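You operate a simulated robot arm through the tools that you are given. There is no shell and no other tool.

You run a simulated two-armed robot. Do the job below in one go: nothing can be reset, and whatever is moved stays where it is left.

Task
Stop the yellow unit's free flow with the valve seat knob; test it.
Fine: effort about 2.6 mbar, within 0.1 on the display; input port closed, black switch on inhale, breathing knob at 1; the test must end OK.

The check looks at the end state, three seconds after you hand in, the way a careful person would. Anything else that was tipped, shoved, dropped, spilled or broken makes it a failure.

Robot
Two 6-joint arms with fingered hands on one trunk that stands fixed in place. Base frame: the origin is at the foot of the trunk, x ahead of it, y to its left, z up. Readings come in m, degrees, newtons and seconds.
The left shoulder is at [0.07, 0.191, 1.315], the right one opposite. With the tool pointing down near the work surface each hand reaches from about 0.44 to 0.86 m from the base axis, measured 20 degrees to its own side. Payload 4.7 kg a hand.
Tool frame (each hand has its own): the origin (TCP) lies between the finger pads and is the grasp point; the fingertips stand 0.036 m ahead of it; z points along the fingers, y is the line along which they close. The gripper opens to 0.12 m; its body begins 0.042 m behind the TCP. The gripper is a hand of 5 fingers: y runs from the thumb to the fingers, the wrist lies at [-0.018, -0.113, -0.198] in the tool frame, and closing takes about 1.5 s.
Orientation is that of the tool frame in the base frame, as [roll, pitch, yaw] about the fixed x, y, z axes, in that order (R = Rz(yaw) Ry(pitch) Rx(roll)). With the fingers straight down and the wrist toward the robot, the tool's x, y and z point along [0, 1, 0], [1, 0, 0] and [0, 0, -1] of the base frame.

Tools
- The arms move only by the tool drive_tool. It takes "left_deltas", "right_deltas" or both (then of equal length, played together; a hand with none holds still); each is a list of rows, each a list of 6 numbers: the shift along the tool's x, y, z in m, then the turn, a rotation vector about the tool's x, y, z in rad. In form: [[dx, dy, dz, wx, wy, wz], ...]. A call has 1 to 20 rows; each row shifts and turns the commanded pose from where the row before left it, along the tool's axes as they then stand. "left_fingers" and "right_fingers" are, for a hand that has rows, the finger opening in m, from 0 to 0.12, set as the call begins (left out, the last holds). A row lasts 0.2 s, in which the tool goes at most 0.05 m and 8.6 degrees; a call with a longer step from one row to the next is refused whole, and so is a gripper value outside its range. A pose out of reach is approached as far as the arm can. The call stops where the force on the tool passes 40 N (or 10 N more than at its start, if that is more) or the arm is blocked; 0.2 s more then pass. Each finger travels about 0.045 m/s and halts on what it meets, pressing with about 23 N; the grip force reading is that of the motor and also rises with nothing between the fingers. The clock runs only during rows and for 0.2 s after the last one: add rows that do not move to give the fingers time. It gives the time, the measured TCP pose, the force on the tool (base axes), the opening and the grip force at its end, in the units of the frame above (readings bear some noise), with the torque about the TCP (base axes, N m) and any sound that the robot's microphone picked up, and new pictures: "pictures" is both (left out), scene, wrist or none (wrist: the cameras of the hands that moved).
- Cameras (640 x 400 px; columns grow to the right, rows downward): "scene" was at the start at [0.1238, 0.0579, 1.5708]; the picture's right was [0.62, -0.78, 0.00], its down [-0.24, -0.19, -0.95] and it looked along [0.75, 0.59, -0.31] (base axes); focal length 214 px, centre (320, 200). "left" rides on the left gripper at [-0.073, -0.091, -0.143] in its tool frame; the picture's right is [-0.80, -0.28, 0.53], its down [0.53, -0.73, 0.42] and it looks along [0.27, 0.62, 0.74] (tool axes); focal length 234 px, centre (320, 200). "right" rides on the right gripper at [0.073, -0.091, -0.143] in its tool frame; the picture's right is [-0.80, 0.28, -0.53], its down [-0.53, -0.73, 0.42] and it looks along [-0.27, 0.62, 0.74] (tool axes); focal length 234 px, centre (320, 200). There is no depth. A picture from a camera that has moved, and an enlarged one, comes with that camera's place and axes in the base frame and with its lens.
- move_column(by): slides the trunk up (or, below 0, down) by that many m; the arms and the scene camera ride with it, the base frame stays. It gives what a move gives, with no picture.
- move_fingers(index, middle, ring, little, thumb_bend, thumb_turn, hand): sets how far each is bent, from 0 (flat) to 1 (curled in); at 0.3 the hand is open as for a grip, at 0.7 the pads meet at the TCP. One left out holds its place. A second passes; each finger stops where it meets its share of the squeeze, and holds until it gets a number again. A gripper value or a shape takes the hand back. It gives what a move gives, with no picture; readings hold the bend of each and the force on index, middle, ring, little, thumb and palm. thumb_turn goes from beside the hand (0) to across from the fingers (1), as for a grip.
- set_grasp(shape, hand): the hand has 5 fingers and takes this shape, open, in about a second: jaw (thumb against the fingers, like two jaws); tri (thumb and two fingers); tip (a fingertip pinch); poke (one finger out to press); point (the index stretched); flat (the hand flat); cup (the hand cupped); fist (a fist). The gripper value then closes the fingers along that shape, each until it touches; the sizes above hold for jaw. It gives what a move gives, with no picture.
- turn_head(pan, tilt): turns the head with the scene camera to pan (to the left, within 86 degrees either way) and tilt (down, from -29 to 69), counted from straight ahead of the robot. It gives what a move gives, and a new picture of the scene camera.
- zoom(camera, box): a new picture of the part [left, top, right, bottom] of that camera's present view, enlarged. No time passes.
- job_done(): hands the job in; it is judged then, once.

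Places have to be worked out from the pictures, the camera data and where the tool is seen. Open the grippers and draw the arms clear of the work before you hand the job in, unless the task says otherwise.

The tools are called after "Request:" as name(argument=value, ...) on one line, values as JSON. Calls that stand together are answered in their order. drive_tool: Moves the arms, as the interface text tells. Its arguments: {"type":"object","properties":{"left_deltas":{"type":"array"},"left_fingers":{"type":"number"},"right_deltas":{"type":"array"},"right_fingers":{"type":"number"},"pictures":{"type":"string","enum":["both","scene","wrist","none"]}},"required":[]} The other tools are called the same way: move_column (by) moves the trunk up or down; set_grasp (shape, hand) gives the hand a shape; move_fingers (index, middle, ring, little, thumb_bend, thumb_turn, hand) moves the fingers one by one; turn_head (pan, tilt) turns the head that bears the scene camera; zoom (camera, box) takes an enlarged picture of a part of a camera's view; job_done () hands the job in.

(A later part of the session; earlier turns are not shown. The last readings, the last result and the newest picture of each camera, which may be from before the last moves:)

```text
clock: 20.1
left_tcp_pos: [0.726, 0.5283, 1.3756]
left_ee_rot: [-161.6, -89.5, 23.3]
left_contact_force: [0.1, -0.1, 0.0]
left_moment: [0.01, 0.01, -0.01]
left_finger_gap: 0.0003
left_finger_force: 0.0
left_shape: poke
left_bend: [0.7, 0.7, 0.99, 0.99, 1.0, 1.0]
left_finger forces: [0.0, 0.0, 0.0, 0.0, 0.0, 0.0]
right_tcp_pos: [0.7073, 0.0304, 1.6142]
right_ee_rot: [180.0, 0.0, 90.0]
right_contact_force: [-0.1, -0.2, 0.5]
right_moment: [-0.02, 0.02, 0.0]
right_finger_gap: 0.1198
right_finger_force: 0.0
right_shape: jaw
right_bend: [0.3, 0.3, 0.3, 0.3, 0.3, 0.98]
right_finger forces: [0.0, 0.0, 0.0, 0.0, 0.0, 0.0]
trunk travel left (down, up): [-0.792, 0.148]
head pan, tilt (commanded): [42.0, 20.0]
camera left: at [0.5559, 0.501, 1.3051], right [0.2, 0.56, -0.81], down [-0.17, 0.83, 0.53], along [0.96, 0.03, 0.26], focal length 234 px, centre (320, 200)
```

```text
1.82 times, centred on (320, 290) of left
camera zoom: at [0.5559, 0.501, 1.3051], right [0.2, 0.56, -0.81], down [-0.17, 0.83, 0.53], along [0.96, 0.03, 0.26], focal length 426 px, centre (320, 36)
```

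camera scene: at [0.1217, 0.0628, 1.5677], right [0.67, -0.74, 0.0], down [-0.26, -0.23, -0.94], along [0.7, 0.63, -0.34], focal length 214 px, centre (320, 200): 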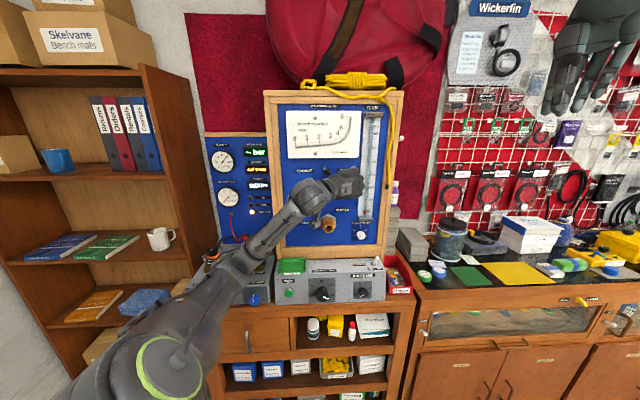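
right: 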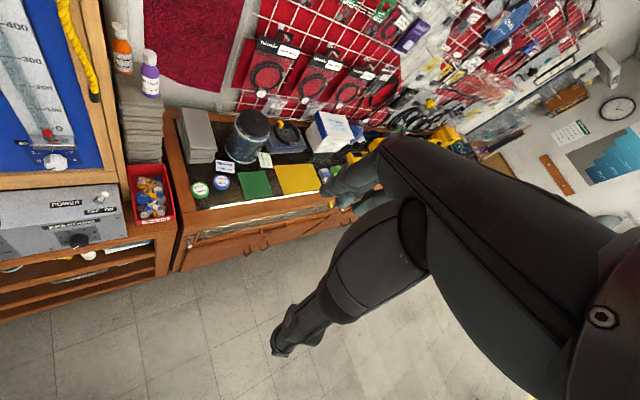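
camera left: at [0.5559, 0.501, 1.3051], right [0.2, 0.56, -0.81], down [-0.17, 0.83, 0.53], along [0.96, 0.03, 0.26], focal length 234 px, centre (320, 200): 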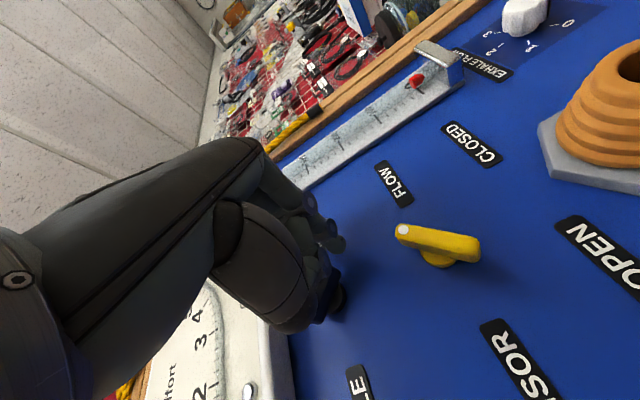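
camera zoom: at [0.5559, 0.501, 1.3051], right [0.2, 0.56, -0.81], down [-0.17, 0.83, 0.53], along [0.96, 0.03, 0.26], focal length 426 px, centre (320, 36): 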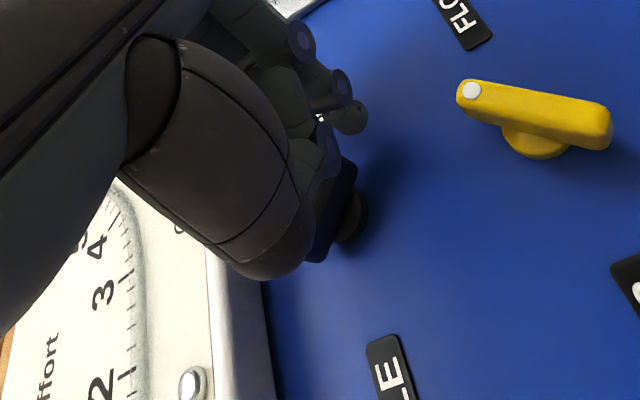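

No force yet; the lever is just next to the fingers. I continue left.

Request:
drive_tool(left_deltas=[[0, -0.006, 0, 0, 0, 0], [0, -0.006, 0, 0, 0, 0], [0, -0.006, 0, 0, 0, 0]], pictures="wrist")

Request:
zoom(camera="left", box=[200, 180, 440, 400])

Request:
zoom(camera="scene", box=[300, 140, 380, 210])

```text
clock: 20.9
left_tcp_pos: [0.716, 0.5389, 1.3758]
left_ee_rot: [-166.6, -89.6, 28.1]
left_contact_force: [5.0, -5.6, -0.6]
left_moment: [0.02, 0.03, -0.24]
left_finger_gap: 0.0
left_finger_force: 0.1
left_shape: poke
left_bend: [0.7, 0.7, 0.99, 0.99, 1.0, 1.0]
left_finger forces: [0.1, 6.2, 0.1, 0.0, 0.0, 0.0]
right_tcp_pos: [0.7099, 0.0264, 1.6127]
right_ee_rot: [-179.9, -0.2, 90.0]
right_contact_force: [-0.8, -0.7, 0.3]
right_moment: [0.0, 0.0, -0.04]
right_finger_gap: 0.1201
right_finger_force: 0.1
right_shape: jaw
right_bend: [0.3, 0.3, 0.3, 0.3, 0.3, 0.98]
right_finger forces: [0.0, 0.0, 0.0, 0.0, 0.0, 0.0]
trunk travel left (down, up): [-0.792, 0.148]
head pan, tilt (commanded): [42.0, 20.0]
camera left: at [0.547, 0.5118, 1.3048], right [0.2, 0.56, -0.81], down [-0.16, 0.83, 0.53], along [0.97, 0.03, 0.26], focal length 234 px, centre (320, 200)
```

left: 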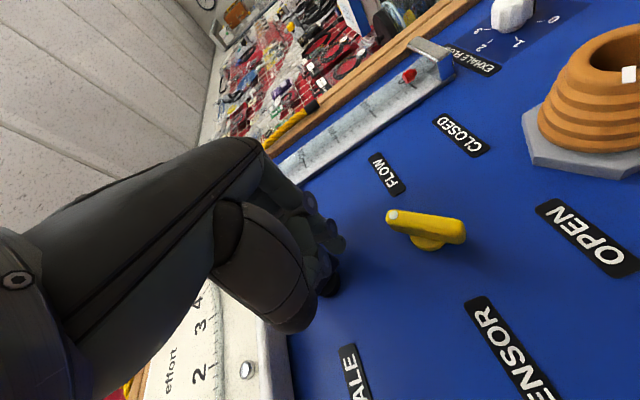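

```text
1.82 times, centred on (320, 290) of left
camera zoom: at [0.547, 0.5118, 1.3048], right [0.2, 0.56, -0.81], down [-0.16, 0.83, 0.53], along [0.97, 0.03, 0.26], focal length 426 px, centre (320, 36)
```

zoom: 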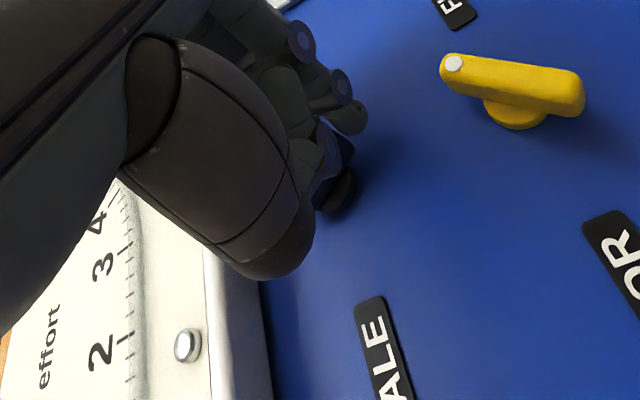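

```text
5.71 times, centred on (340, 175) of scene
camera zoom: at [0.1217, 0.0604, 1.5677], right [0.67, -0.74, 0.0], down [-0.26, -0.23, -0.94], along [0.7, 0.63, -0.34], focal length 1226 px, centre (206, 343)
```

zoom: 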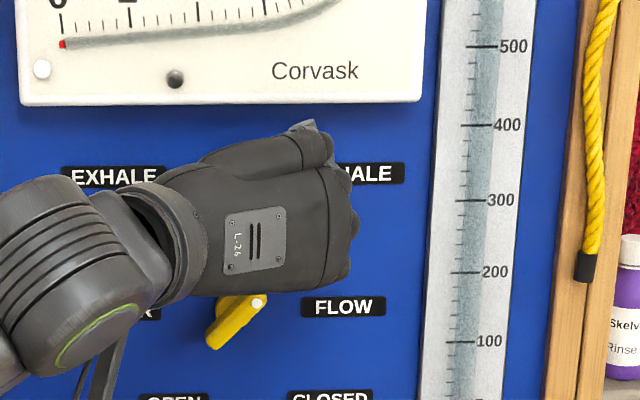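

Contact: 6 N on the middle finger. I keep pulling left in 5 mm steps.

Request:
drive_tool(left_deltas=[[0, -0.005, 0, 0, 0, 0], [0, -0.005, 0, 0, 0, 0], [0, -0.005, 0, 0, 0, 0]], pictures="wrist")

Request:
zoom(camera="left", box=[200, 180, 440, 400])

```text
clock: 21.7
left_tcp_pos: [0.7084, 0.5506, 1.3721]
left_ee_rot: [-159.9, -89.1, 21.5]
left_contact_force: [4.3, -13.8, -21.7]
left_moment: [-0.27, 0.52, -0.3]
left_finger_gap: 0.0
left_finger_force: 0.0
left_shape: poke
left_bend: [0.7, 0.7, 0.99, 0.99, 1.0, 1.0]
left_finger forces: [0.0, 24.3, 0.0, 0.0, 0.0, 0.0]
right_tcp_pos: [0.7137, 0.0264, 1.6123]
right_ee_rot: [-179.7, -0.1, 90.0]
right_contact_force: [0.0, -0.7, 0.1]
right_moment: [0.04, 0.04, 0.0]
right_finger_gap: 0.1197
right_finger_force: 0.1
right_shape: jaw
right_bend: [0.3, 0.3, 0.3, 0.3, 0.3, 0.98]
right_finger forces: [0.1, 0.0, 0.0, 0.0, 0.0, 0.0]
trunk travel left (down, up): [-0.792, 0.148]
head pan, tilt (commanded): [42.0, 20.0]
camera left: at [0.5389, 0.5217, 1.3024], right [0.2, 0.55, -0.81], down [-0.16, 0.83, 0.53], along [0.97, 0.03, 0.25], focal length 234 px, centre (320, 200)
```

left: 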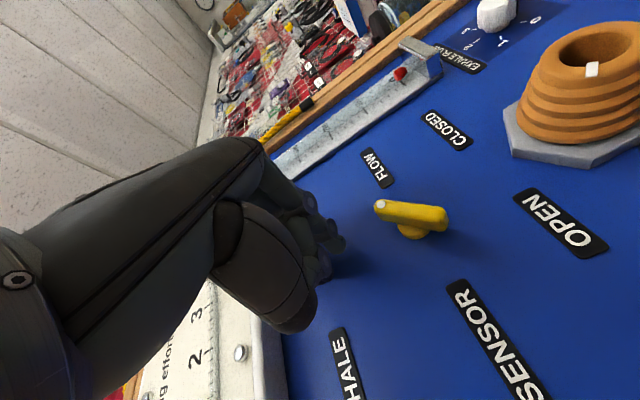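

```text
1.82 times, centred on (320, 290) of left
camera zoom: at [0.5389, 0.5217, 1.3024], right [0.2, 0.55, -0.81], down [-0.16, 0.83, 0.53], along [0.97, 0.03, 0.25], focal length 426 px, centre (320, 36)
```

zoom: 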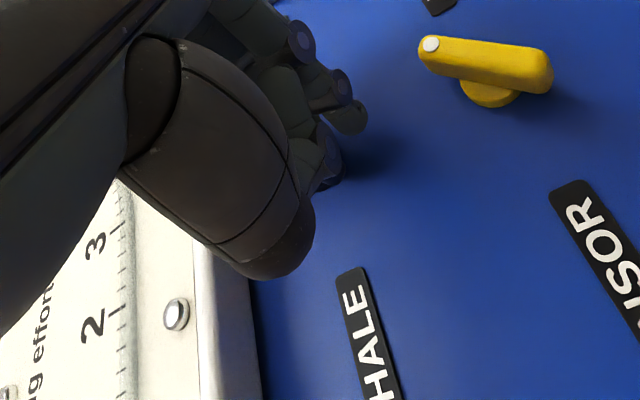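

The reaction (right and downward, ~25 N) suggests the lever has swung to its stop. I release by moving right/down, then back out and look.

Request:
drive_tool(left_deltas=[[-0.01, 0.012, 0, 0, 0, 0], [0, 0.02, 0, 0, 0, 0], [0, 0, -0.04, 0, 0, 0], [0, 0, -0.04, 0, 0, 0], [-0.03, -0.02, 0, 0, 0, 0], [-0.04, -0.02, 0, 0, 0, 0]], pictures="both")

Request:
zoom(camera="scene", box=[270, 130, 390, 240])

Request:
zoom(camera="left", box=[260, 180, 460, 400])

```text
clock: 23.1
left_tcp_pos: [0.6375, 0.5059, 1.2969]
left_ee_rot: [175.7, -89.7, 45.9]
left_contact_force: [-0.1, 0.5, 1.2]
left_moment: [0.01, 0.01, 0.0]
left_finger_gap: 0.0001
left_finger_force: 0.1
left_shape: poke
left_bend: [0.7, 0.7, 0.99, 0.99, 1.0, 1.0]
left_finger forces: [0.0, 0.0, 0.1, 0.1, 0.0, 0.1]
right_tcp_pos: [0.7065, 0.0314, 1.6148]
right_ee_rot: [-180.0, 0.1, 90.0]
right_contact_force: [-0.2, -0.3, 0.6]
right_moment: [-0.03, 0.0, -0.02]
right_finger_gap: 0.1196
right_finger_force: 0.1
right_shape: jaw
right_bend: [0.3, 0.3, 0.3, 0.3, 0.3, 0.98]
right_finger forces: [0.1, 0.0, 0.0, 0.0, 0.0, 0.1]
trunk travel left (down, up): [-0.792, 0.148]
head pan, tilt (commanded): [42.0, 20.0]
camera scene: at [0.1188, 0.064, 1.5679], right [0.67, -0.74, 0.0], down [-0.25, -0.23, -0.94], along [0.7, 0.63, -0.34], focal length 214 px, centre (320, 200)
camera left: at [0.4692, 0.477, 1.226], right [0.2, 0.55, -0.81], down [-0.17, 0.83, 0.53], along [0.96, 0.03, 0.26], focal length 234 px, centre (320, 200)
```

scene: 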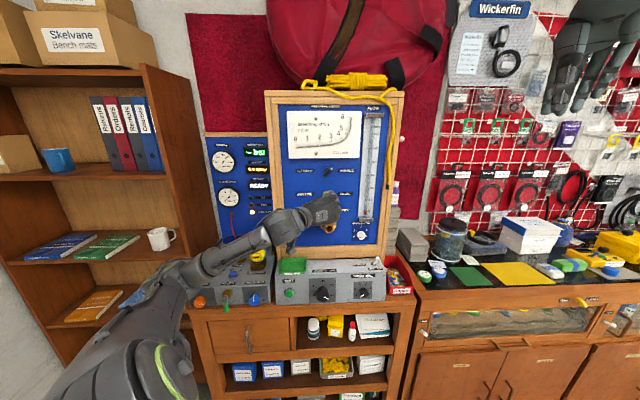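
left: 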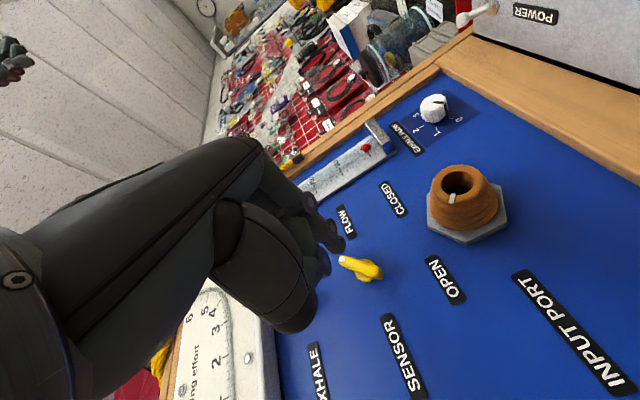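

```text
3.64 times, centred on (330, 185) of scene
camera zoom: at [0.1188, 0.064, 1.5679], right [0.67, -0.74, 0.0], down [-0.25, -0.23, -0.94], along [0.7, 0.63, -0.34], focal length 780 px, centre (284, 254)
```

zoom: 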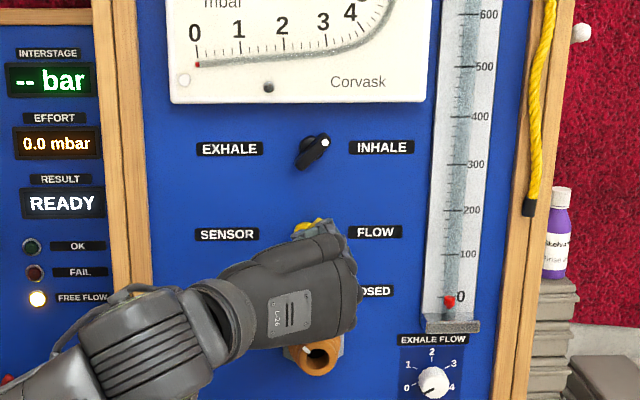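

```text
1.82 times, centred on (360, 290) of left
camera zoom: at [0.4692, 0.477, 1.226], right [0.2, 0.55, -0.81], down [-0.17, 0.83, 0.53], along [0.96, 0.03, 0.26], focal length 426 px, centre (247, 36)
```

zoom: 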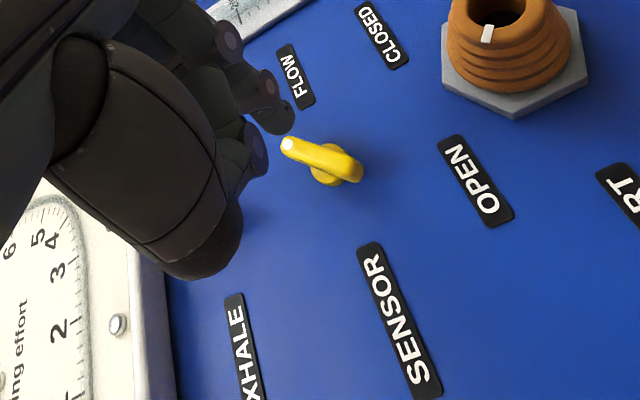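

The black switch dot now points to INHALE. Next the input port: I back off, lower the trunk so the shoulder is level with the port (z≈1.174), and open the hand as a jaw.

Request:
drive_tool(left_deltas=[[0, 0, -0.04, 0, 0, 0], [0, 0, -0.04, 0, 0, 0]], pictures="none")

Request:
move_column(by=-0.13)

Request:
set_grasp(hand="left", shape="jaw")

Request:
drive_tool(left_deltas=[[0, 0, 0, 0, 0, -0.131], [0, 0, 0, 0, 0, -0.131], [0, 0, 0, 0, 0, -0.131], [0, 0, 0, 0, 0, -0.131], [0, 0, 0, 0, 0, -0.131], [0, 0, 0, 0, 0, -0.131]], pictures="both")

```text
clock: 23.7
left_tcp_pos: [0.5791, 0.4533, 1.2956]
left_ee_rot: [-154.0, -89.7, 15.7]
left_contact_force: [0.4, -0.7, 0.0]
left_moment: [0.0, -0.04, -0.01]
left_finger_gap: 0.0
left_finger_force: 0.1
left_shape: poke
left_bend: [0.7, 0.7, 0.99, 0.99, 1.0, 1.0]
left_finger forces: [0.0, 0.1, 0.0, 0.1, 0.0, 0.0]
right_tcp_pos: [0.7078, 0.0301, 1.615]
right_ee_rot: [-180.0, 0.1, 90.1]
right_contact_force: [-0.1, 0.6, -1.0]
right_moment: [0.0, -0.05, -0.02]
right_finger_gap: 0.1199
right_finger_force: 0.1
right_shape: jaw
right_bend: [0.3, 0.3, 0.3, 0.3, 0.3, 0.98]
right_finger forces: [0.1, 0.0, 0.0, 0.1, 0.0, 0.0]
trunk travel left (down, up): [-0.792, 0.148]
head pan, tilt (commanded): [42.0, 20.0]
```

```text
clock: 25.3
left_tcp_pos: [0.581, 0.4531, 1.1653]
left_ee_rot: [-159.2, -89.7, 21.0]
left_contact_force: [-0.4, 0.2, 0.8]
left_moment: [0.02, -0.03, 0.0]
left_finger_gap: 0.0
left_finger_force: 0.1
left_shape: poke
left_bend: [0.7, 0.7, 0.99, 0.99, 1.0, 1.0]
left_finger forces: [0.0, 0.0, 0.0, 0.0, 0.0, 0.0]
right_tcp_pos: [0.7066, 0.0296, 1.4844]
right_ee_rot: [-180.0, 0.0, 90.1]
right_contact_force: [0.0, -0.6, 0.0]
right_moment: [0.02, -0.01, 0.0]
right_finger_gap: 0.1199
right_finger_force: 0.1
right_shape: jaw
right_bend: [0.3, 0.3, 0.3, 0.3, 0.3, 0.98]
right_finger forces: [0.0, 0.0, 0.1, 0.0, 0.0, 0.0]
trunk travel left (down, up): [-0.662, 0.278]
head pan, tilt (commanded): [42.0, 20.0]
```

```text
clock: 26.2
left_tcp_pos: [0.5813, 0.4527, 1.1639]
left_ee_rot: [-165.6, -89.7, 27.3]
left_contact_force: [0.8, 1.0, 0.4]
left_moment: [0.0, -0.02, -0.02]
left_finger_gap: 0.12
left_finger_force: 0.0
left_shape: jaw
left_bend: [0.3, 0.3, 0.3, 0.3, 0.3, 0.98]
left_finger forces: [0.0, 0.0, 0.1, 0.0, 0.1, 0.0]
right_tcp_pos: [0.7076, 0.0296, 1.4841]
right_ee_rot: [-180.0, 0.0, 90.1]
right_contact_force: [-0.3, 0.1, -0.1]
right_moment: [-0.01, 0.03, 0.04]
right_finger_gap: 0.12
right_finger_force: 0.0
right_shape: jaw
right_bend: [0.3, 0.3, 0.3, 0.3, 0.3, 0.98]
right_finger forces: [0.0, 0.0, 0.1, 0.0, 0.0, 0.1]
trunk travel left (down, up): [-0.662, 0.278]
head pan, tilt (commanded): [42.0, 20.0]
```

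```text
clock: 27.6
left_tcp_pos: [0.5812, 0.4536, 1.1664]
left_ee_rot: [90.6, -44.8, 131.2]
left_contact_force: [-0.4, 0.3, 0.1]
left_moment: [0.0, -0.02, -0.02]
left_finger_gap: 0.1199
left_finger_force: 0.1
left_shape: jaw
left_bend: [0.3, 0.3, 0.3, 0.3, 0.3, 0.98]
left_finger forces: [0.0, 0.0, 0.1, 0.0, 0.0, 0.1]
right_tcp_pos: [0.7071, 0.029, 1.4849]
right_ee_rot: [-179.9, 0.1, 90.1]
right_contact_force: [-0.2, -0.1, 0.2]
right_moment: [0.0, -0.02, 0.0]
right_finger_gap: 0.1198
right_finger_force: 0.1
right_shape: jaw
right_bend: [0.3, 0.3, 0.3, 0.3, 0.3, 0.98]
right_finger forces: [0.0, 0.0, 0.1, 0.0, 0.0, 0.0]
trunk travel left (down, up): [-0.662, 0.278]
head pan, tilt (commanded): [42.0, 20.0]
camera scene: at [0.1201, 0.0621, 1.4378], right [0.67, -0.74, 0.0], down [-0.25, -0.23, -0.94], along [0.7, 0.63, -0.34], focal length 214 px, centre (320, 200)
camera left: at [0.4639, 0.3665, 1.0512], right [0.64, 0.07, -0.77], down [-0.28, 0.95, -0.15], along [0.72, 0.31, 0.62], focal length 234 px, centre (320, 200)
```

scene: 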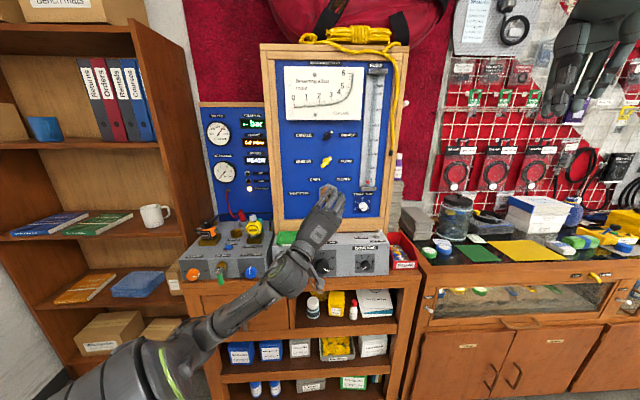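
left: 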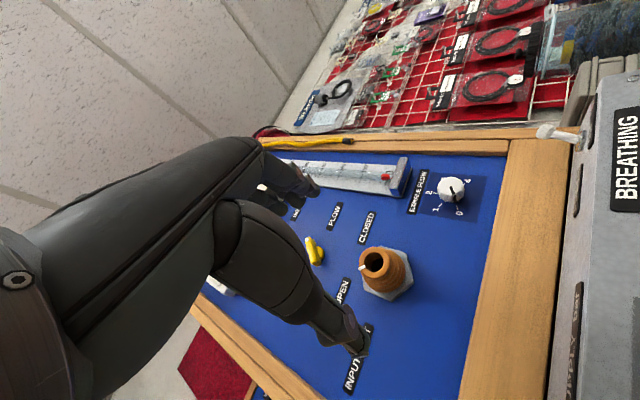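

The hand is at 45° with the port ahead; I estimate the port axis at r≈0.066, z≈1.175 and its front near n≈0.90. I align and approach part-way, then check.

Request:
drive_tool(left_deltas=[[-0.0035, 0.0163, 0.0, 0, 0, 0], [0, 0, 0.04, 0, 0, 0], [0, 0, 0.04, 0, 0, 0]], pictures="both")

Request:
zoom(camera="left", box=[220, 140, 460, 380])

Request:
zoom(camera="scene", box=[270, 120, 400, 240])

```text
clock: 28.4
left_tcp_pos: [0.6533, 0.4956, 1.172]
left_ee_rot: [90.6, -45.0, 131.2]
left_contact_force: [0.2, 0.6, 0.0]
left_moment: [-0.02, 0.01, 0.0]
left_finger_gap: 0.1198
left_finger_force: 0.1
left_shape: jaw
left_bend: [0.3, 0.3, 0.3, 0.3, 0.3, 0.98]
left_finger forces: [0.0, 0.1, 0.0, 0.0, 0.0, 0.0]
right_tcp_pos: [0.7088, 0.0298, 1.4837]
right_ee_rot: [-179.9, 0.0, 90.0]
right_contact_force: [0.5, -0.4, -0.1]
right_moment: [0.01, 0.04, 0.0]
right_finger_gap: 0.1197
right_finger_force: 0.1
right_shape: jaw
right_bend: [0.3, 0.3, 0.3, 0.3, 0.3, 0.98]
right_finger forces: [0.0, 0.0, 0.0, 0.0, 0.0, 0.0]
trunk travel left (down, up): [-0.662, 0.278]
head pan, tilt (commanded): [42.0, 20.0]
camera scene: at [0.1206, 0.0629, 1.4377], right [0.67, -0.74, 0.0], down [-0.25, -0.23, -0.94], along [0.7, 0.63, -0.34], focal length 214 px, centre (320, 200)
camera left: at [0.5359, 0.4096, 1.0582], right [0.64, 0.07, -0.77], down [-0.28, 0.95, -0.14], along [0.72, 0.31, 0.62], focal length 234 px, centre (320, 200)
```

scene: 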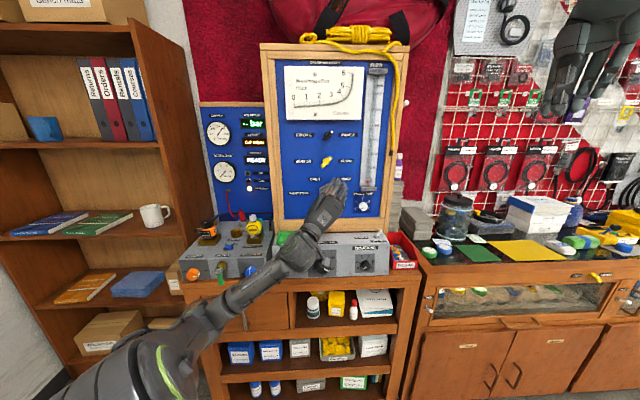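
left: 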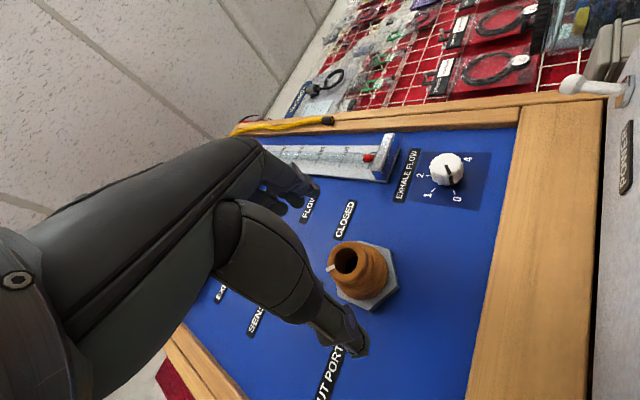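

```text
1.67 times, centred on (340, 260) of left
camera zoom: at [0.5359, 0.4096, 1.0582], right [0.64, 0.07, -0.77], down [-0.28, 0.95, -0.14], along [0.72, 0.31, 0.62], focal length 390 px, centre (287, 100)
```

zoom: 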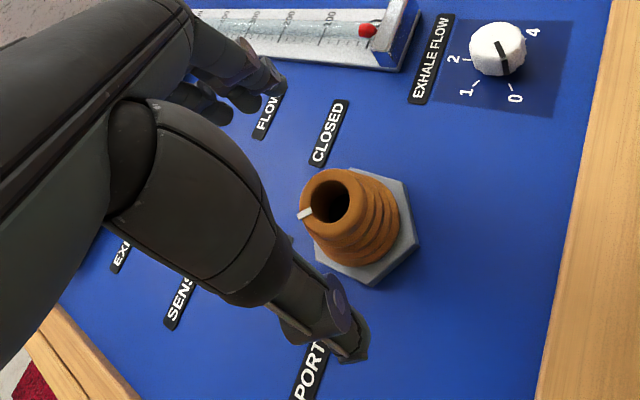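

```text
3.33 times, centred on (335, 180) of scene
camera zoom: at [0.1206, 0.0629, 1.4377], right [0.67, -0.74, 0.0], down [-0.25, -0.23, -0.94], along [0.7, 0.63, -0.34], focal length 715 px, centre (270, 267)
```

zoom: 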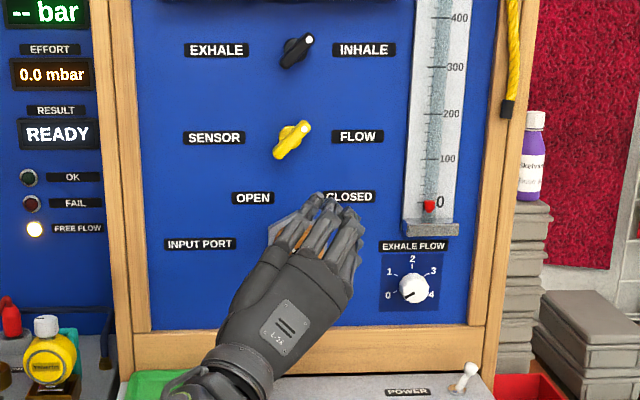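

The axis is aligned within about 5 mm with the port between thumb and fingers. I advance 7 cm and close the jaw gently on the barrel.

Request:
drive_tool(left_deltas=[[0, 0, 0.025, 0, 0, 0], [0, 0, 0.025, 0, 0, 0], [0, 0, 0.018, 0, 0, 0]], pictures="wrist")

Request:
drive_tool(left_deltas=[[0, 0, 0, 0, 0, 0], [0, 0, 0, 0, 0, 0], [0, 0, 0, 0, 0, 0], [0, 0, 0, 0, 0, 0], [0, 0, 0, 0, 0, 0], [0, 0, 0, 0, 0, 0], [0, 0, 0, 0, 0, 0], [0, 0, 0, 0, 0, 0]], left_fingers=0.02, pictures="both")

Request:
zoom(camera="left", box=[220, 140, 460, 380])

```text
clock: 29.2
left_tcp_pos: [0.7026, 0.5419, 1.1738]
left_ee_rot: [90.5, -45.1, 131.3]
left_contact_force: [-0.1, -0.4, -0.7]
left_moment: [0.0, -0.01, -0.01]
left_finger_gap: 0.12
left_finger_force: 0.0
left_shape: jaw
left_bend: [0.3, 0.3, 0.3, 0.3, 0.3, 0.98]
left_finger forces: [0.0, 0.1, 0.0, 0.1, 0.0, 0.0]
right_tcp_pos: [0.7087, 0.0292, 1.4847]
right_ee_rot: [-180.0, 0.0, 90.1]
right_contact_force: [0.4, 0.6, -0.6]
right_moment: [0.0, 0.0, 0.01]
right_finger_gap: 0.1195
right_finger_force: 0.1
right_shape: jaw
right_bend: [0.3, 0.3, 0.3, 0.3, 0.3, 0.98]
right_finger forces: [0.0, 0.1, 0.1, 0.0, 0.0, 0.1]
trunk travel left (down, up): [-0.662, 0.278]
head pan, tilt (commanded): [42.0, 20.0]
camera left: at [0.5857, 0.4551, 1.059], right [0.64, 0.07, -0.77], down [-0.28, 0.95, -0.14], along [0.72, 0.3, 0.62], focal length 234 px, centre (320, 200)
```

left: 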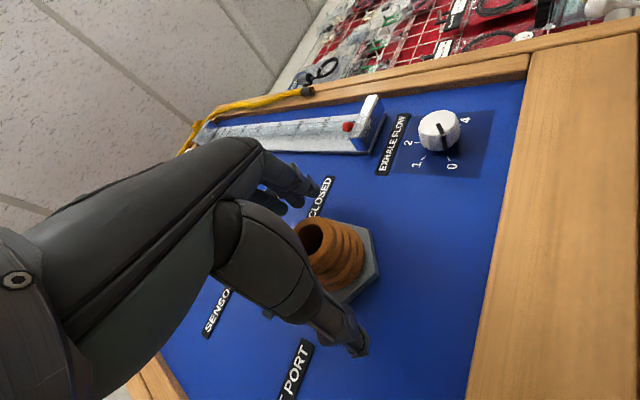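

```text
clock: 31.0
left_tcp_pos: [0.703, 0.5426, 1.1724]
left_ee_rot: [90.6, -44.9, 131.4]
left_contact_force: [-3.1, 0.6, -3.6]
left_moment: [-0.04, 0.06, 0.07]
left_finger_gap: 0.0468
left_finger_force: 23.3
left_shape: jaw
left_bend: [0.74, 0.51, 0.53, 0.5, 0.73, 1.0]
left_finger forces: [10.9, 6.0, 0.0, 0.0, 20.8, 0.0]
right_tcp_pos: [0.7072, 0.0294, 1.4842]
right_ee_rot: [-180.0, 0.0, 90.1]
right_contact_force: [-0.1, 0.6, -0.6]
right_moment: [0.01, -0.01, 0.01]
right_finger_gap: 0.1199
right_finger_force: 0.0
right_shape: jaw
right_bend: [0.3, 0.3, 0.3, 0.3, 0.3, 0.98]
right_finger forces: [0.0, 0.0, 0.0, 0.1, 0.1, 0.0]
trunk travel left (down, up): [-0.662, 0.278]
head pan, tilt (commanded): [42.0, 20.0]
camera scene: at [0.1197, 0.0627, 1.4378], right [0.67, -0.74, 0.0], down [-0.25, -0.23, -0.94], along [0.7, 0.63, -0.34], focal length 214 px, centre (320, 200)
camera left: at [0.5853, 0.4552, 1.0587], right [0.63, 0.07, -0.77], down [-0.28, 0.95, -0.14], along [0.72, 0.31, 0.62], focal length 234 px, centre (320, 200)
```

scene: 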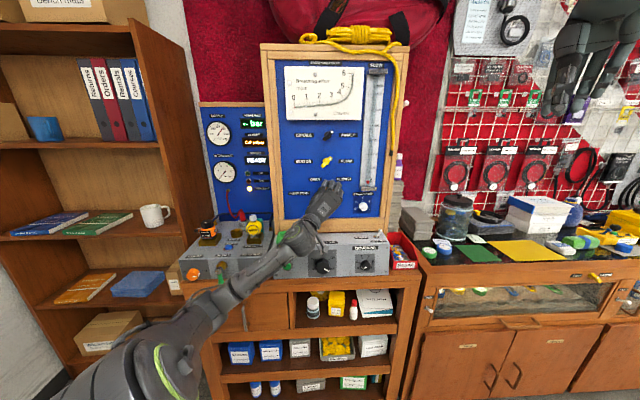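
left: 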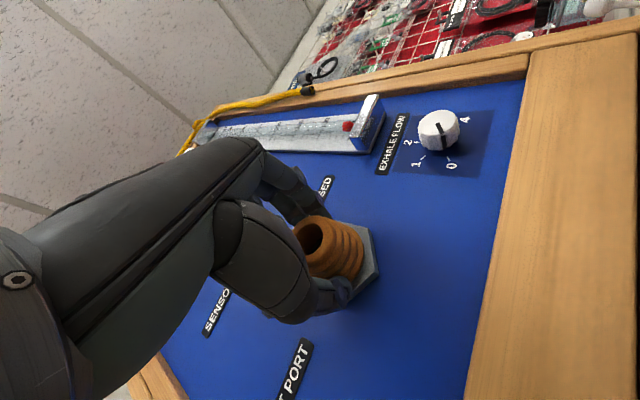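

```text
1.67 times, centred on (340, 260) of left
camera zoom: at [0.5853, 0.4552, 1.0587], right [0.63, 0.07, -0.77], down [-0.28, 0.95, -0.14], along [0.72, 0.31, 0.62], focal length 390 px, centre (287, 100)
```

zoom: 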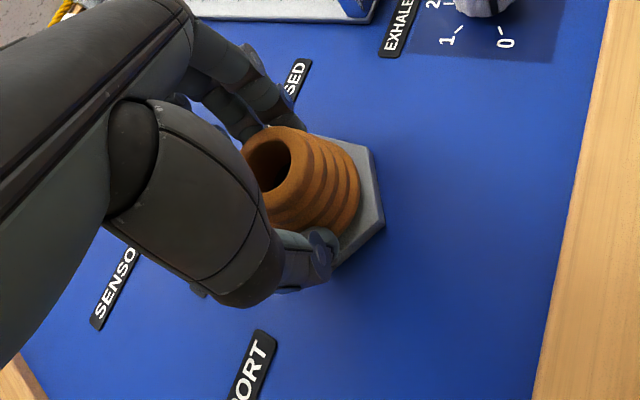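

Firm grip (23 N) with the barrel centred on the tool axis. I turn clockwise (as seen from the front) 45° first and check.

Request:
drive_tool(left_deltas=[[0, 0, 0, 0, 0, 0.131], [0, 0, 0, 0, 0, 0.131], [0, 0, 0, 0, 0, 0.131], [0, 0, 0, 0, 0, 0.131], [0, 0, 0, 0, 0, 0.131], [0, 0, 0, 0, 0, 0.131]], pictures="wrist")

Request:
zoom(camera="left", box=[220, 140, 460, 380])

```text
clock: 32.4
left_tcp_pos: [0.7021, 0.5422, 1.1724]
left_ee_rot: [-146.9, -89.5, 8.7]
left_contact_force: [3.5, 4.7, 2.3]
left_moment: [-0.02, -0.07, 0.21]
left_finger_gap: 0.046
left_finger_force: 22.9
left_shape: jaw
left_bend: [0.74, 0.51, 0.53, 0.5, 0.73, 1.0]
left_finger forces: [11.9, 6.4, 0.0, 0.0, 19.7, 0.0]
right_tcp_pos: [0.7089, 0.0309, 1.4842]
right_ee_rot: [-179.9, 0.0, 90.0]
right_contact_force: [-0.8, -0.4, -0.4]
right_moment: [-0.03, 0.01, 0.03]
right_finger_gap: 0.1197
right_finger_force: 0.1
right_shape: jaw
right_bend: [0.3, 0.3, 0.3, 0.3, 0.3, 0.98]
right_finger forces: [0.0, 0.0, 0.1, 0.0, 0.0, 0.0]
trunk travel left (down, up): [-0.662, 0.278]
head pan, tilt (commanded): [42.0, 20.0]
camera left: at [0.5323, 0.5141, 1.1022], right [0.2, 0.56, -0.81], down [-0.17, 0.83, 0.53], along [0.97, 0.03, 0.26], focal length 234 px, centre (320, 200)
```

left: 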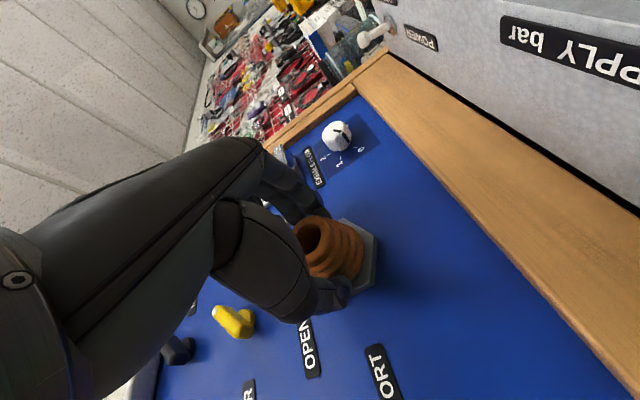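

```text
1.67 times, centred on (340, 260) of left
camera zoom: at [0.5323, 0.5141, 1.1022], right [0.2, 0.56, -0.81], down [-0.17, 0.83, 0.53], along [0.97, 0.03, 0.26], focal length 390 px, centre (287, 100)
```

zoom: 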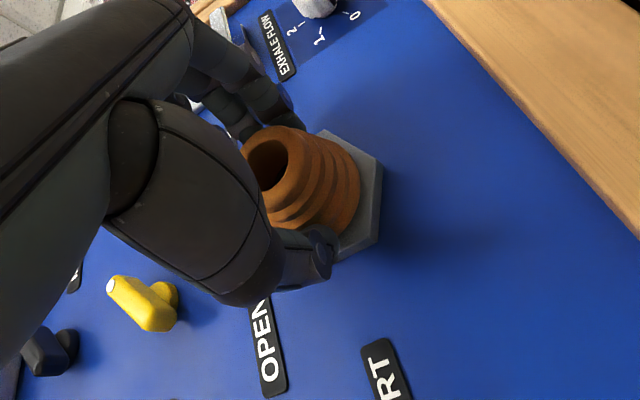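

No slip signs; torque is small. I continue the second 45°.

Request:
drive_tool(left_deltas=[[0, 0, 0, 0, 0, 0.131], [0, 0, 0, 0, 0, 0.131], [0, 0, 0, 0, 0, 0.131], [0, 0, 0, 0, 0, 0.131], [0, 0, 0, 0, 0, 0.131], [0, 0, 0, 0, 0, 0.131]], pictures="both")

Request:
zoom(camera="left", box=[220, 140, 460, 380])

Request:
zoom(camera="scene", box=[190, 100, 400, 240])

```text
clock: 33.8
left_tcp_pos: [0.7019, 0.5417, 1.1721]
left_ee_rot: [-90.4, -44.7, -48.1]
left_contact_force: [5.8, 7.4, 5.7]
left_moment: [0.05, -0.14, 0.07]
left_finger_gap: 0.0453
left_finger_force: 24.0
left_shape: jaw
left_bend: [0.74, 0.51, 0.53, 0.5, 0.73, 1.0]
left_finger forces: [10.1, 5.5, 0.1, 0.0, 20.5, 0.1]
right_tcp_pos: [0.7076, 0.0307, 1.4838]
right_ee_rot: [-179.9, 0.0, 90.1]
right_contact_force: [-0.7, -0.6, 1.0]
right_moment: [0.0, 0.01, 0.02]
right_finger_gap: 0.12
right_finger_force: 0.0
right_shape: jaw
right_bend: [0.3, 0.3, 0.3, 0.3, 0.3, 0.98]
right_finger forces: [0.0, 0.0, 0.0, 0.1, 0.0, 0.0]
trunk travel left (down, up): [-0.662, 0.278]
head pan, tilt (commanded): [42.0, 20.0]
camera scene: at [0.1204, 0.0629, 1.4378], right [0.67, -0.74, 0.0], down [-0.25, -0.23, -0.94], along [0.7, 0.63, -0.34], focal length 214 px, centre (320, 200)
camera left: at [0.5163, 0.5322, 1.1881], right [-0.12, 0.92, -0.37], down [0.23, 0.39, 0.89], along [0.97, 0.02, -0.26], focal length 234 px, centre (320, 200)
```

scene: 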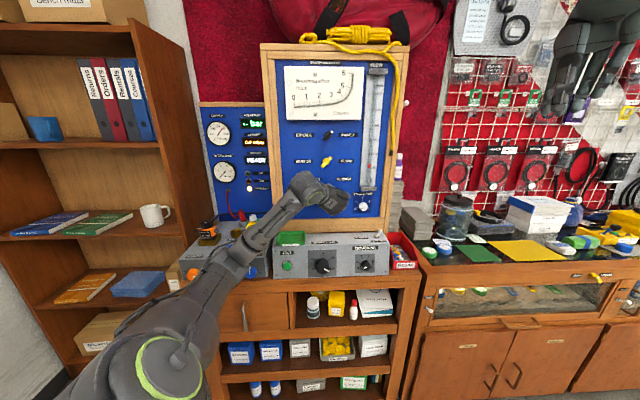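
left: 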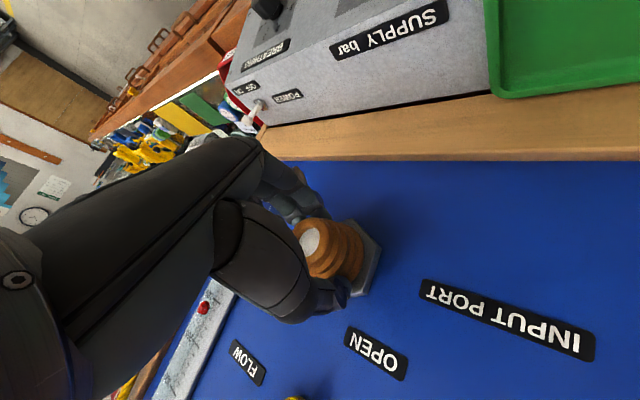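

```text
1.67 times, centred on (340, 260) of left
camera zoom: at [0.5163, 0.5322, 1.1881], right [-0.12, 0.92, -0.37], down [0.23, 0.39, 0.89], along [0.97, 0.02, -0.26], focal length 390 px, centre (287, 100)
```

zoom: 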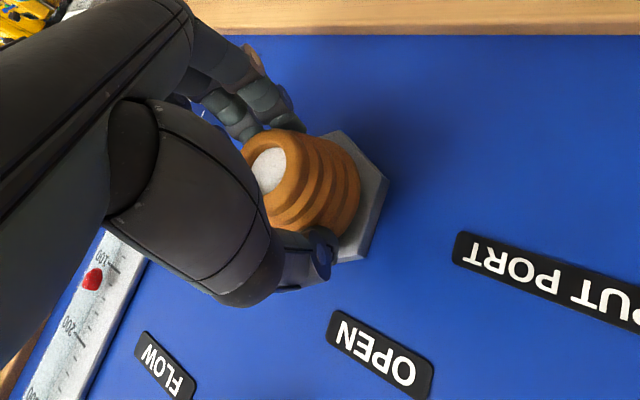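

```text
2.86 times, centred on (295, 170) of scene
camera zoom: at [0.1204, 0.0629, 1.4378], right [0.67, -0.74, 0.0], down [-0.25, -0.23, -0.94], along [0.7, 0.63, -0.34], focal length 613 px, centre (391, 286)
```

zoom: 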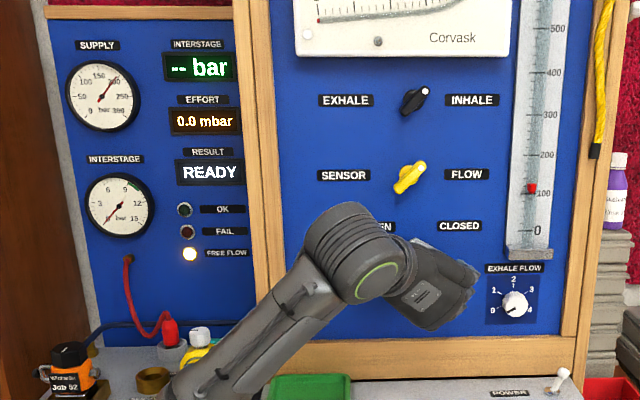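

The port's bore now shows a closed plug, and the flow float has risen. I open the hand and back away to check the mark.

Request:
drive_tool(left_deltas=[[0, 0, 0, 0, 0, 0], [0, 0, 0, 0, 0, 0], [0, 0, 0, 0, 0, 0], [0, 0, 0, 0, 0, 0], [0, 0, 0, 0, 0, 0], [0, 0, 0, 0, 0, 0], [0, 0, -0.03, 0, 0, 0], [0, 0, -0.04, 0, 0, 0], [0, 0, -0.04, 0, 0, 0]], left_fingers=0.12, pictures="both")

Request:
zoom(camera="left", box=[220, 140, 460, 380])

Request:
zoom(camera="scene", box=[190, 100, 400, 240])

```text
clock: 35.8
left_tcp_pos: [0.6185, 0.4666, 1.1744]
left_ee_rot: [-90.4, -44.8, -48.0]
left_contact_force: [0.2, -0.1, -0.3]
left_moment: [0.01, -0.01, -0.02]
left_finger_gap: 0.1197
left_finger_force: 0.0
left_shape: jaw
left_bend: [0.3, 0.3, 0.3, 0.3, 0.3, 0.98]
left_finger forces: [0.1, 0.0, 0.0, 0.0, 0.1, 0.0]
right_tcp_pos: [0.7097, 0.0282, 1.4838]
right_ee_rot: [180.0, -0.1, 90.0]
right_contact_force: [-0.1, 0.2, -0.5]
right_moment: [0.02, 0.04, -0.03]
right_finger_gap: 0.1198
right_finger_force: 0.1
right_shape: jaw
right_bend: [0.3, 0.3, 0.3, 0.3, 0.3, 0.98]
right_finger forces: [0.0, 0.0, 0.1, 0.0, 0.0, 0.0]
trunk travel left (down, up): [-0.662, 0.278]
head pan, tilt (commanded): [42.0, 20.0]
camera scene: at [0.1199, 0.0613, 1.4378], right [0.67, -0.74, 0.0], down [-0.25, -0.23, -0.94], along [0.7, 0.63, -0.34], focal length 214 px, centre (320, 200)
camera left: at [0.4342, 0.4571, 1.189], right [-0.12, 0.92, -0.37], down [0.23, 0.39, 0.89], along [0.97, 0.02, -0.26], focal length 234 px, centre (320, 200)
```

scene: 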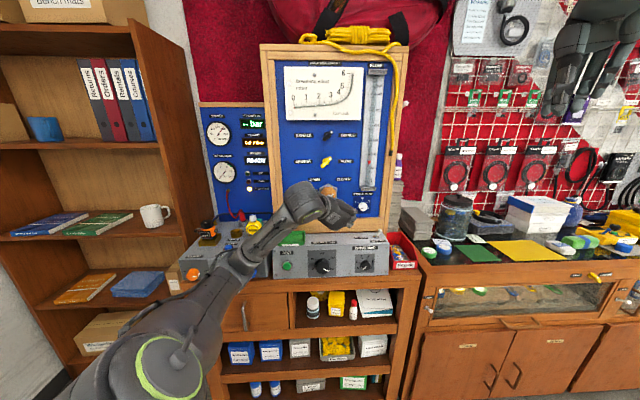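
left: 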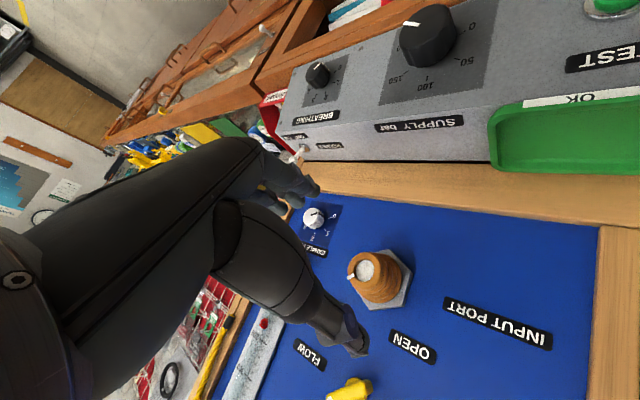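

```text
1.67 times, centred on (340, 260) of left
camera zoom: at [0.4342, 0.4571, 1.189], right [-0.12, 0.92, -0.37], down [0.23, 0.39, 0.89], along [0.97, 0.02, -0.26], focal length 390 px, centre (287, 100)
```

zoom: 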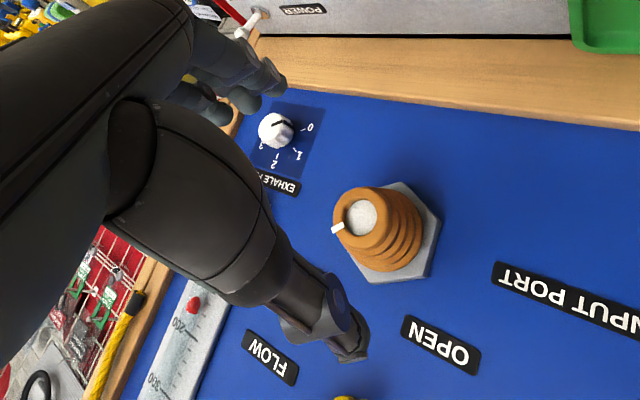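

```text
2.86 times, centred on (295, 170) of scene
camera zoom: at [0.1199, 0.0613, 1.4378], right [0.67, -0.74, 0.0], down [-0.25, -0.23, -0.94], along [0.7, 0.63, -0.34], focal length 613 px, centre (391, 286)
```

zoom: 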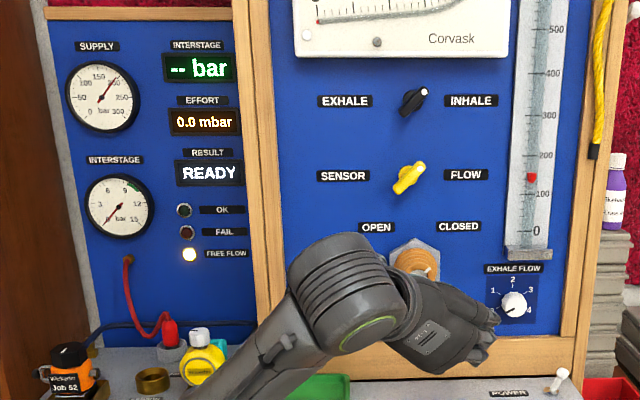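

Input port is closed (plug visible, mark over to the CLOSED side). Now the breathing knob: I zoom the wrist and scene views to measure its place and the slope of the console's face.

Request:
zoom(camera="left", box=[260, 0, 640, 200])

Request:
zoom(camera="scene", box=[330, 225, 400, 285])

Request:
zoom(camera="right", box=[0, 0, 640, 400])

```text
1.68 times, centred on (450, 100) of left
camera zoom: at [0.4342, 0.4571, 1.189], right [-0.12, 0.92, -0.37], down [0.23, 0.39, 0.89], along [0.97, 0.02, -0.26], focal length 394 px, centre (101, 368)
```

zoom: 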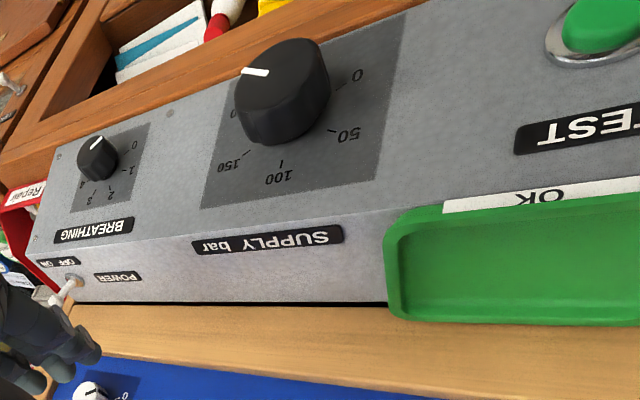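

```text
6.67 times, centred on (365, 255) of scene
camera zoom: at [0.1199, 0.0613, 1.4378], right [0.67, -0.74, 0.0], down [-0.25, -0.23, -0.94], along [0.7, 0.63, -0.34], focal length 1430 px, centre (20, -167)
```

zoom: 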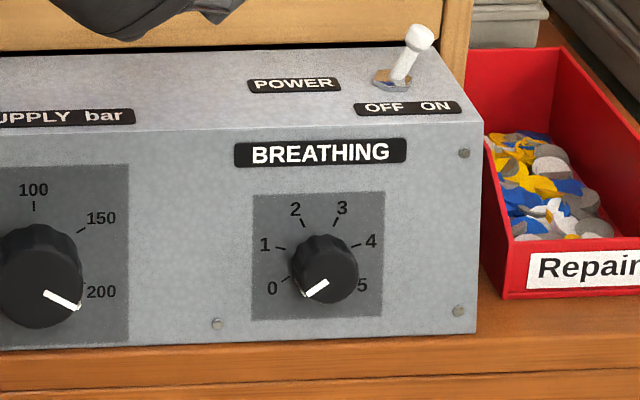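

```text
1.00 times, centred on (320, 200) of right (not enlarged: the box is as wide or as high as the picture)
camera zoom: at [0.6163, 0.1012, 1.6269], right [0.28, -0.8, 0.52], down [-0.73, -0.53, -0.42], along [0.62, -0.27, -0.74], focal length 234 px, centre (320, 200)
```

zoom: 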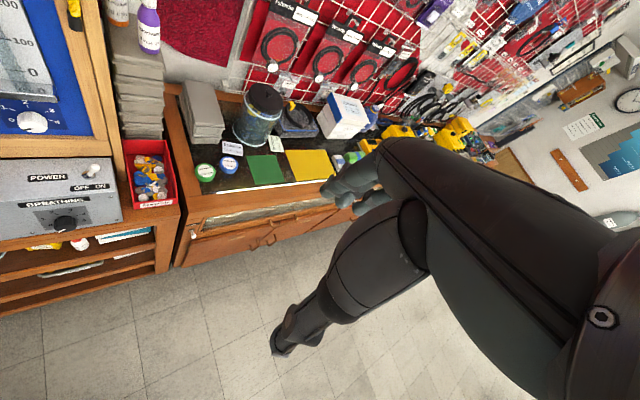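

The right console's face leans back about 12°, and the breathing scale steps are ≈50° apart (0 at −125°, 1 at −75°), so I need +50°. I back off, lower the trunk, and roll the hand to 65° from up.

Request:
drive_tool(left_deltas=[[0, 0, -0.04, 0, 0, 0], [0, 0, -0.02, 0, 0, 0]], pictures="none")

Request:
move_column(by=-0.12)

Request:
drive_tool(left_deltas=[[0, 0, 0, 0, 0, -0.136], [0, 0, 0, 0, 0, -0.136], [0, 0, 0, 0, 0, -0.136], [0, 0, 0, 0, 0, -0.136], [0, 0, 0, 0, 0, -0.136], [0, 0, 0, 0, 0, -0.136], [0, 0, 0, 0, 0, -0.136], [0, 0, 0, 0, 0, -0.136], [0, 0, 0, 0, 0, -0.134]], pictures="both")

```text
clock: 36.4
left_tcp_pos: [0.5749, 0.4309, 1.172]
left_ee_rot: [-90.5, -45.0, -48.2]
left_contact_force: [0.1, 0.0, -0.9]
left_moment: [-0.01, -0.03, -0.04]
left_finger_gap: 0.1195
left_finger_force: 0.1
left_shape: jaw
left_bend: [0.3, 0.3, 0.3, 0.3, 0.3, 0.98]
left_finger forces: [0.1, 0.0, 0.0, 0.0, 0.0, 0.0]
right_tcp_pos: [0.7067, 0.0288, 1.4839]
right_ee_rot: [180.0, 0.0, 90.0]
right_contact_force: [0.3, -0.2, 0.1]
right_moment: [-0.01, 0.0, 0.04]
right_finger_gap: 0.1198
right_finger_force: 0.1
right_shape: jaw
right_bend: [0.3, 0.3, 0.3, 0.3, 0.3, 0.98]
right_finger forces: [0.0, 0.0, 0.0, 0.0, 0.0, 0.0]
trunk travel left (down, up): [-0.662, 0.278]
head pan, tilt (commanded): [42.0, 20.0]
```

```text
clock: 37.9
left_tcp_pos: [0.5751, 0.4313, 1.0534]
left_ee_rot: [-90.4, -45.0, -48.4]
left_contact_force: [-0.4, 0.1, 0.0]
left_moment: [0.01, -0.01, -0.01]
left_finger_gap: 0.1194
left_finger_force: 0.1
left_shape: jaw
left_bend: [0.3, 0.3, 0.3, 0.3, 0.3, 0.98]
left_finger forces: [0.1, 0.0, 0.1, 0.0, 0.1, 0.0]
right_tcp_pos: [0.7067, 0.0286, 1.3636]
right_ee_rot: [180.0, 0.0, 90.1]
right_contact_force: [-0.1, 0.4, -0.4]
right_moment: [0.0, -0.01, 0.03]
right_finger_gap: 0.1197
right_finger_force: 0.0
right_shape: jaw
right_bend: [0.3, 0.3, 0.3, 0.3, 0.3, 0.98]
right_finger forces: [0.1, 0.0, 0.0, 0.1, 0.0, 0.1]
trunk travel left (down, up): [-0.542, 0.398]
head pan, tilt (commanded): [42.0, 20.0]
```

```text
clock: 39.9
left_tcp_pos: [0.5848, 0.435, 1.0541]
left_ee_rot: [91.0, -64.8, 130.5]
left_contact_force: [0.0, -0.2, 0.1]
left_moment: [-0.03, 0.01, 0.02]
left_finger_gap: 0.12
left_finger_force: 0.1
left_shape: jaw
left_bend: [0.3, 0.3, 0.3, 0.3, 0.3, 0.98]
left_finger forces: [0.0, 0.1, 0.0, 0.0, 0.0, 0.0]
left hand out of reach, approached as far as the arm can: row 2, 3, 4
right_tcp_pos: [0.7077, 0.0289, 1.364]
right_ee_rot: [-179.9, 0.0, 90.1]
right_contact_force: [-0.1, -0.5, 0.1]
right_moment: [0.0, -0.01, 0.01]
right_finger_gap: 0.1196
right_finger_force: 0.0
right_shape: jaw
right_bend: [0.3, 0.3, 0.3, 0.3, 0.3, 0.98]
right_finger forces: [0.0, 0.0, 0.0, 0.0, 0.0, 0.1]
trunk travel left (down, up): [-0.542, 0.398]
head pan, tilt (commanded): [42.0, 20.0]
camera scene: at [0.12, 0.0623, 1.3178], right [0.67, -0.74, 0.0], down [-0.25, -0.23, -0.94], along [0.7, 0.63, -0.34], focal length 214 px, centre (320, 200)
camera left: at [0.4417, 0.378, 0.9509], right [0.45, 0.28, -0.85], down [-0.27, 0.95, 0.17], along [0.85, 0.15, 0.5], focal length 234 px, centre (320, 200)
```

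scene: 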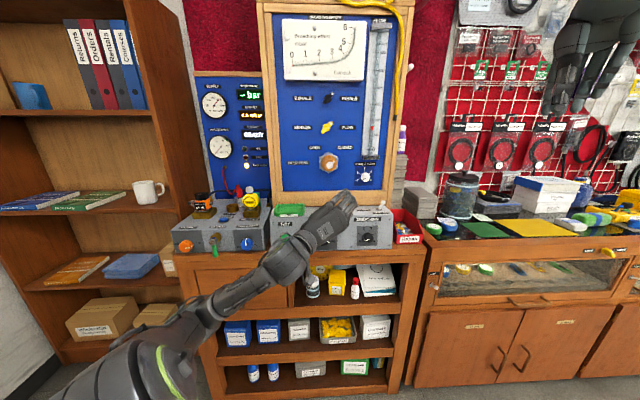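
left: 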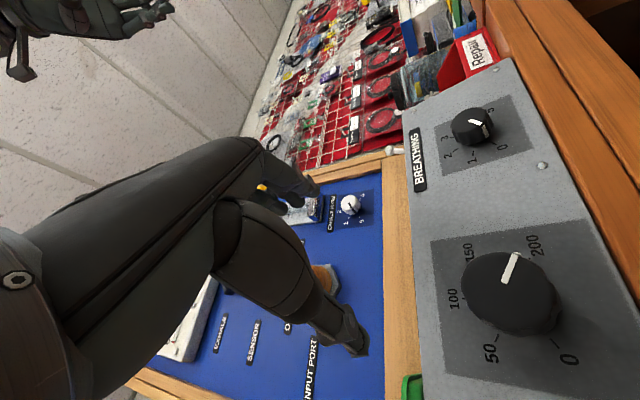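

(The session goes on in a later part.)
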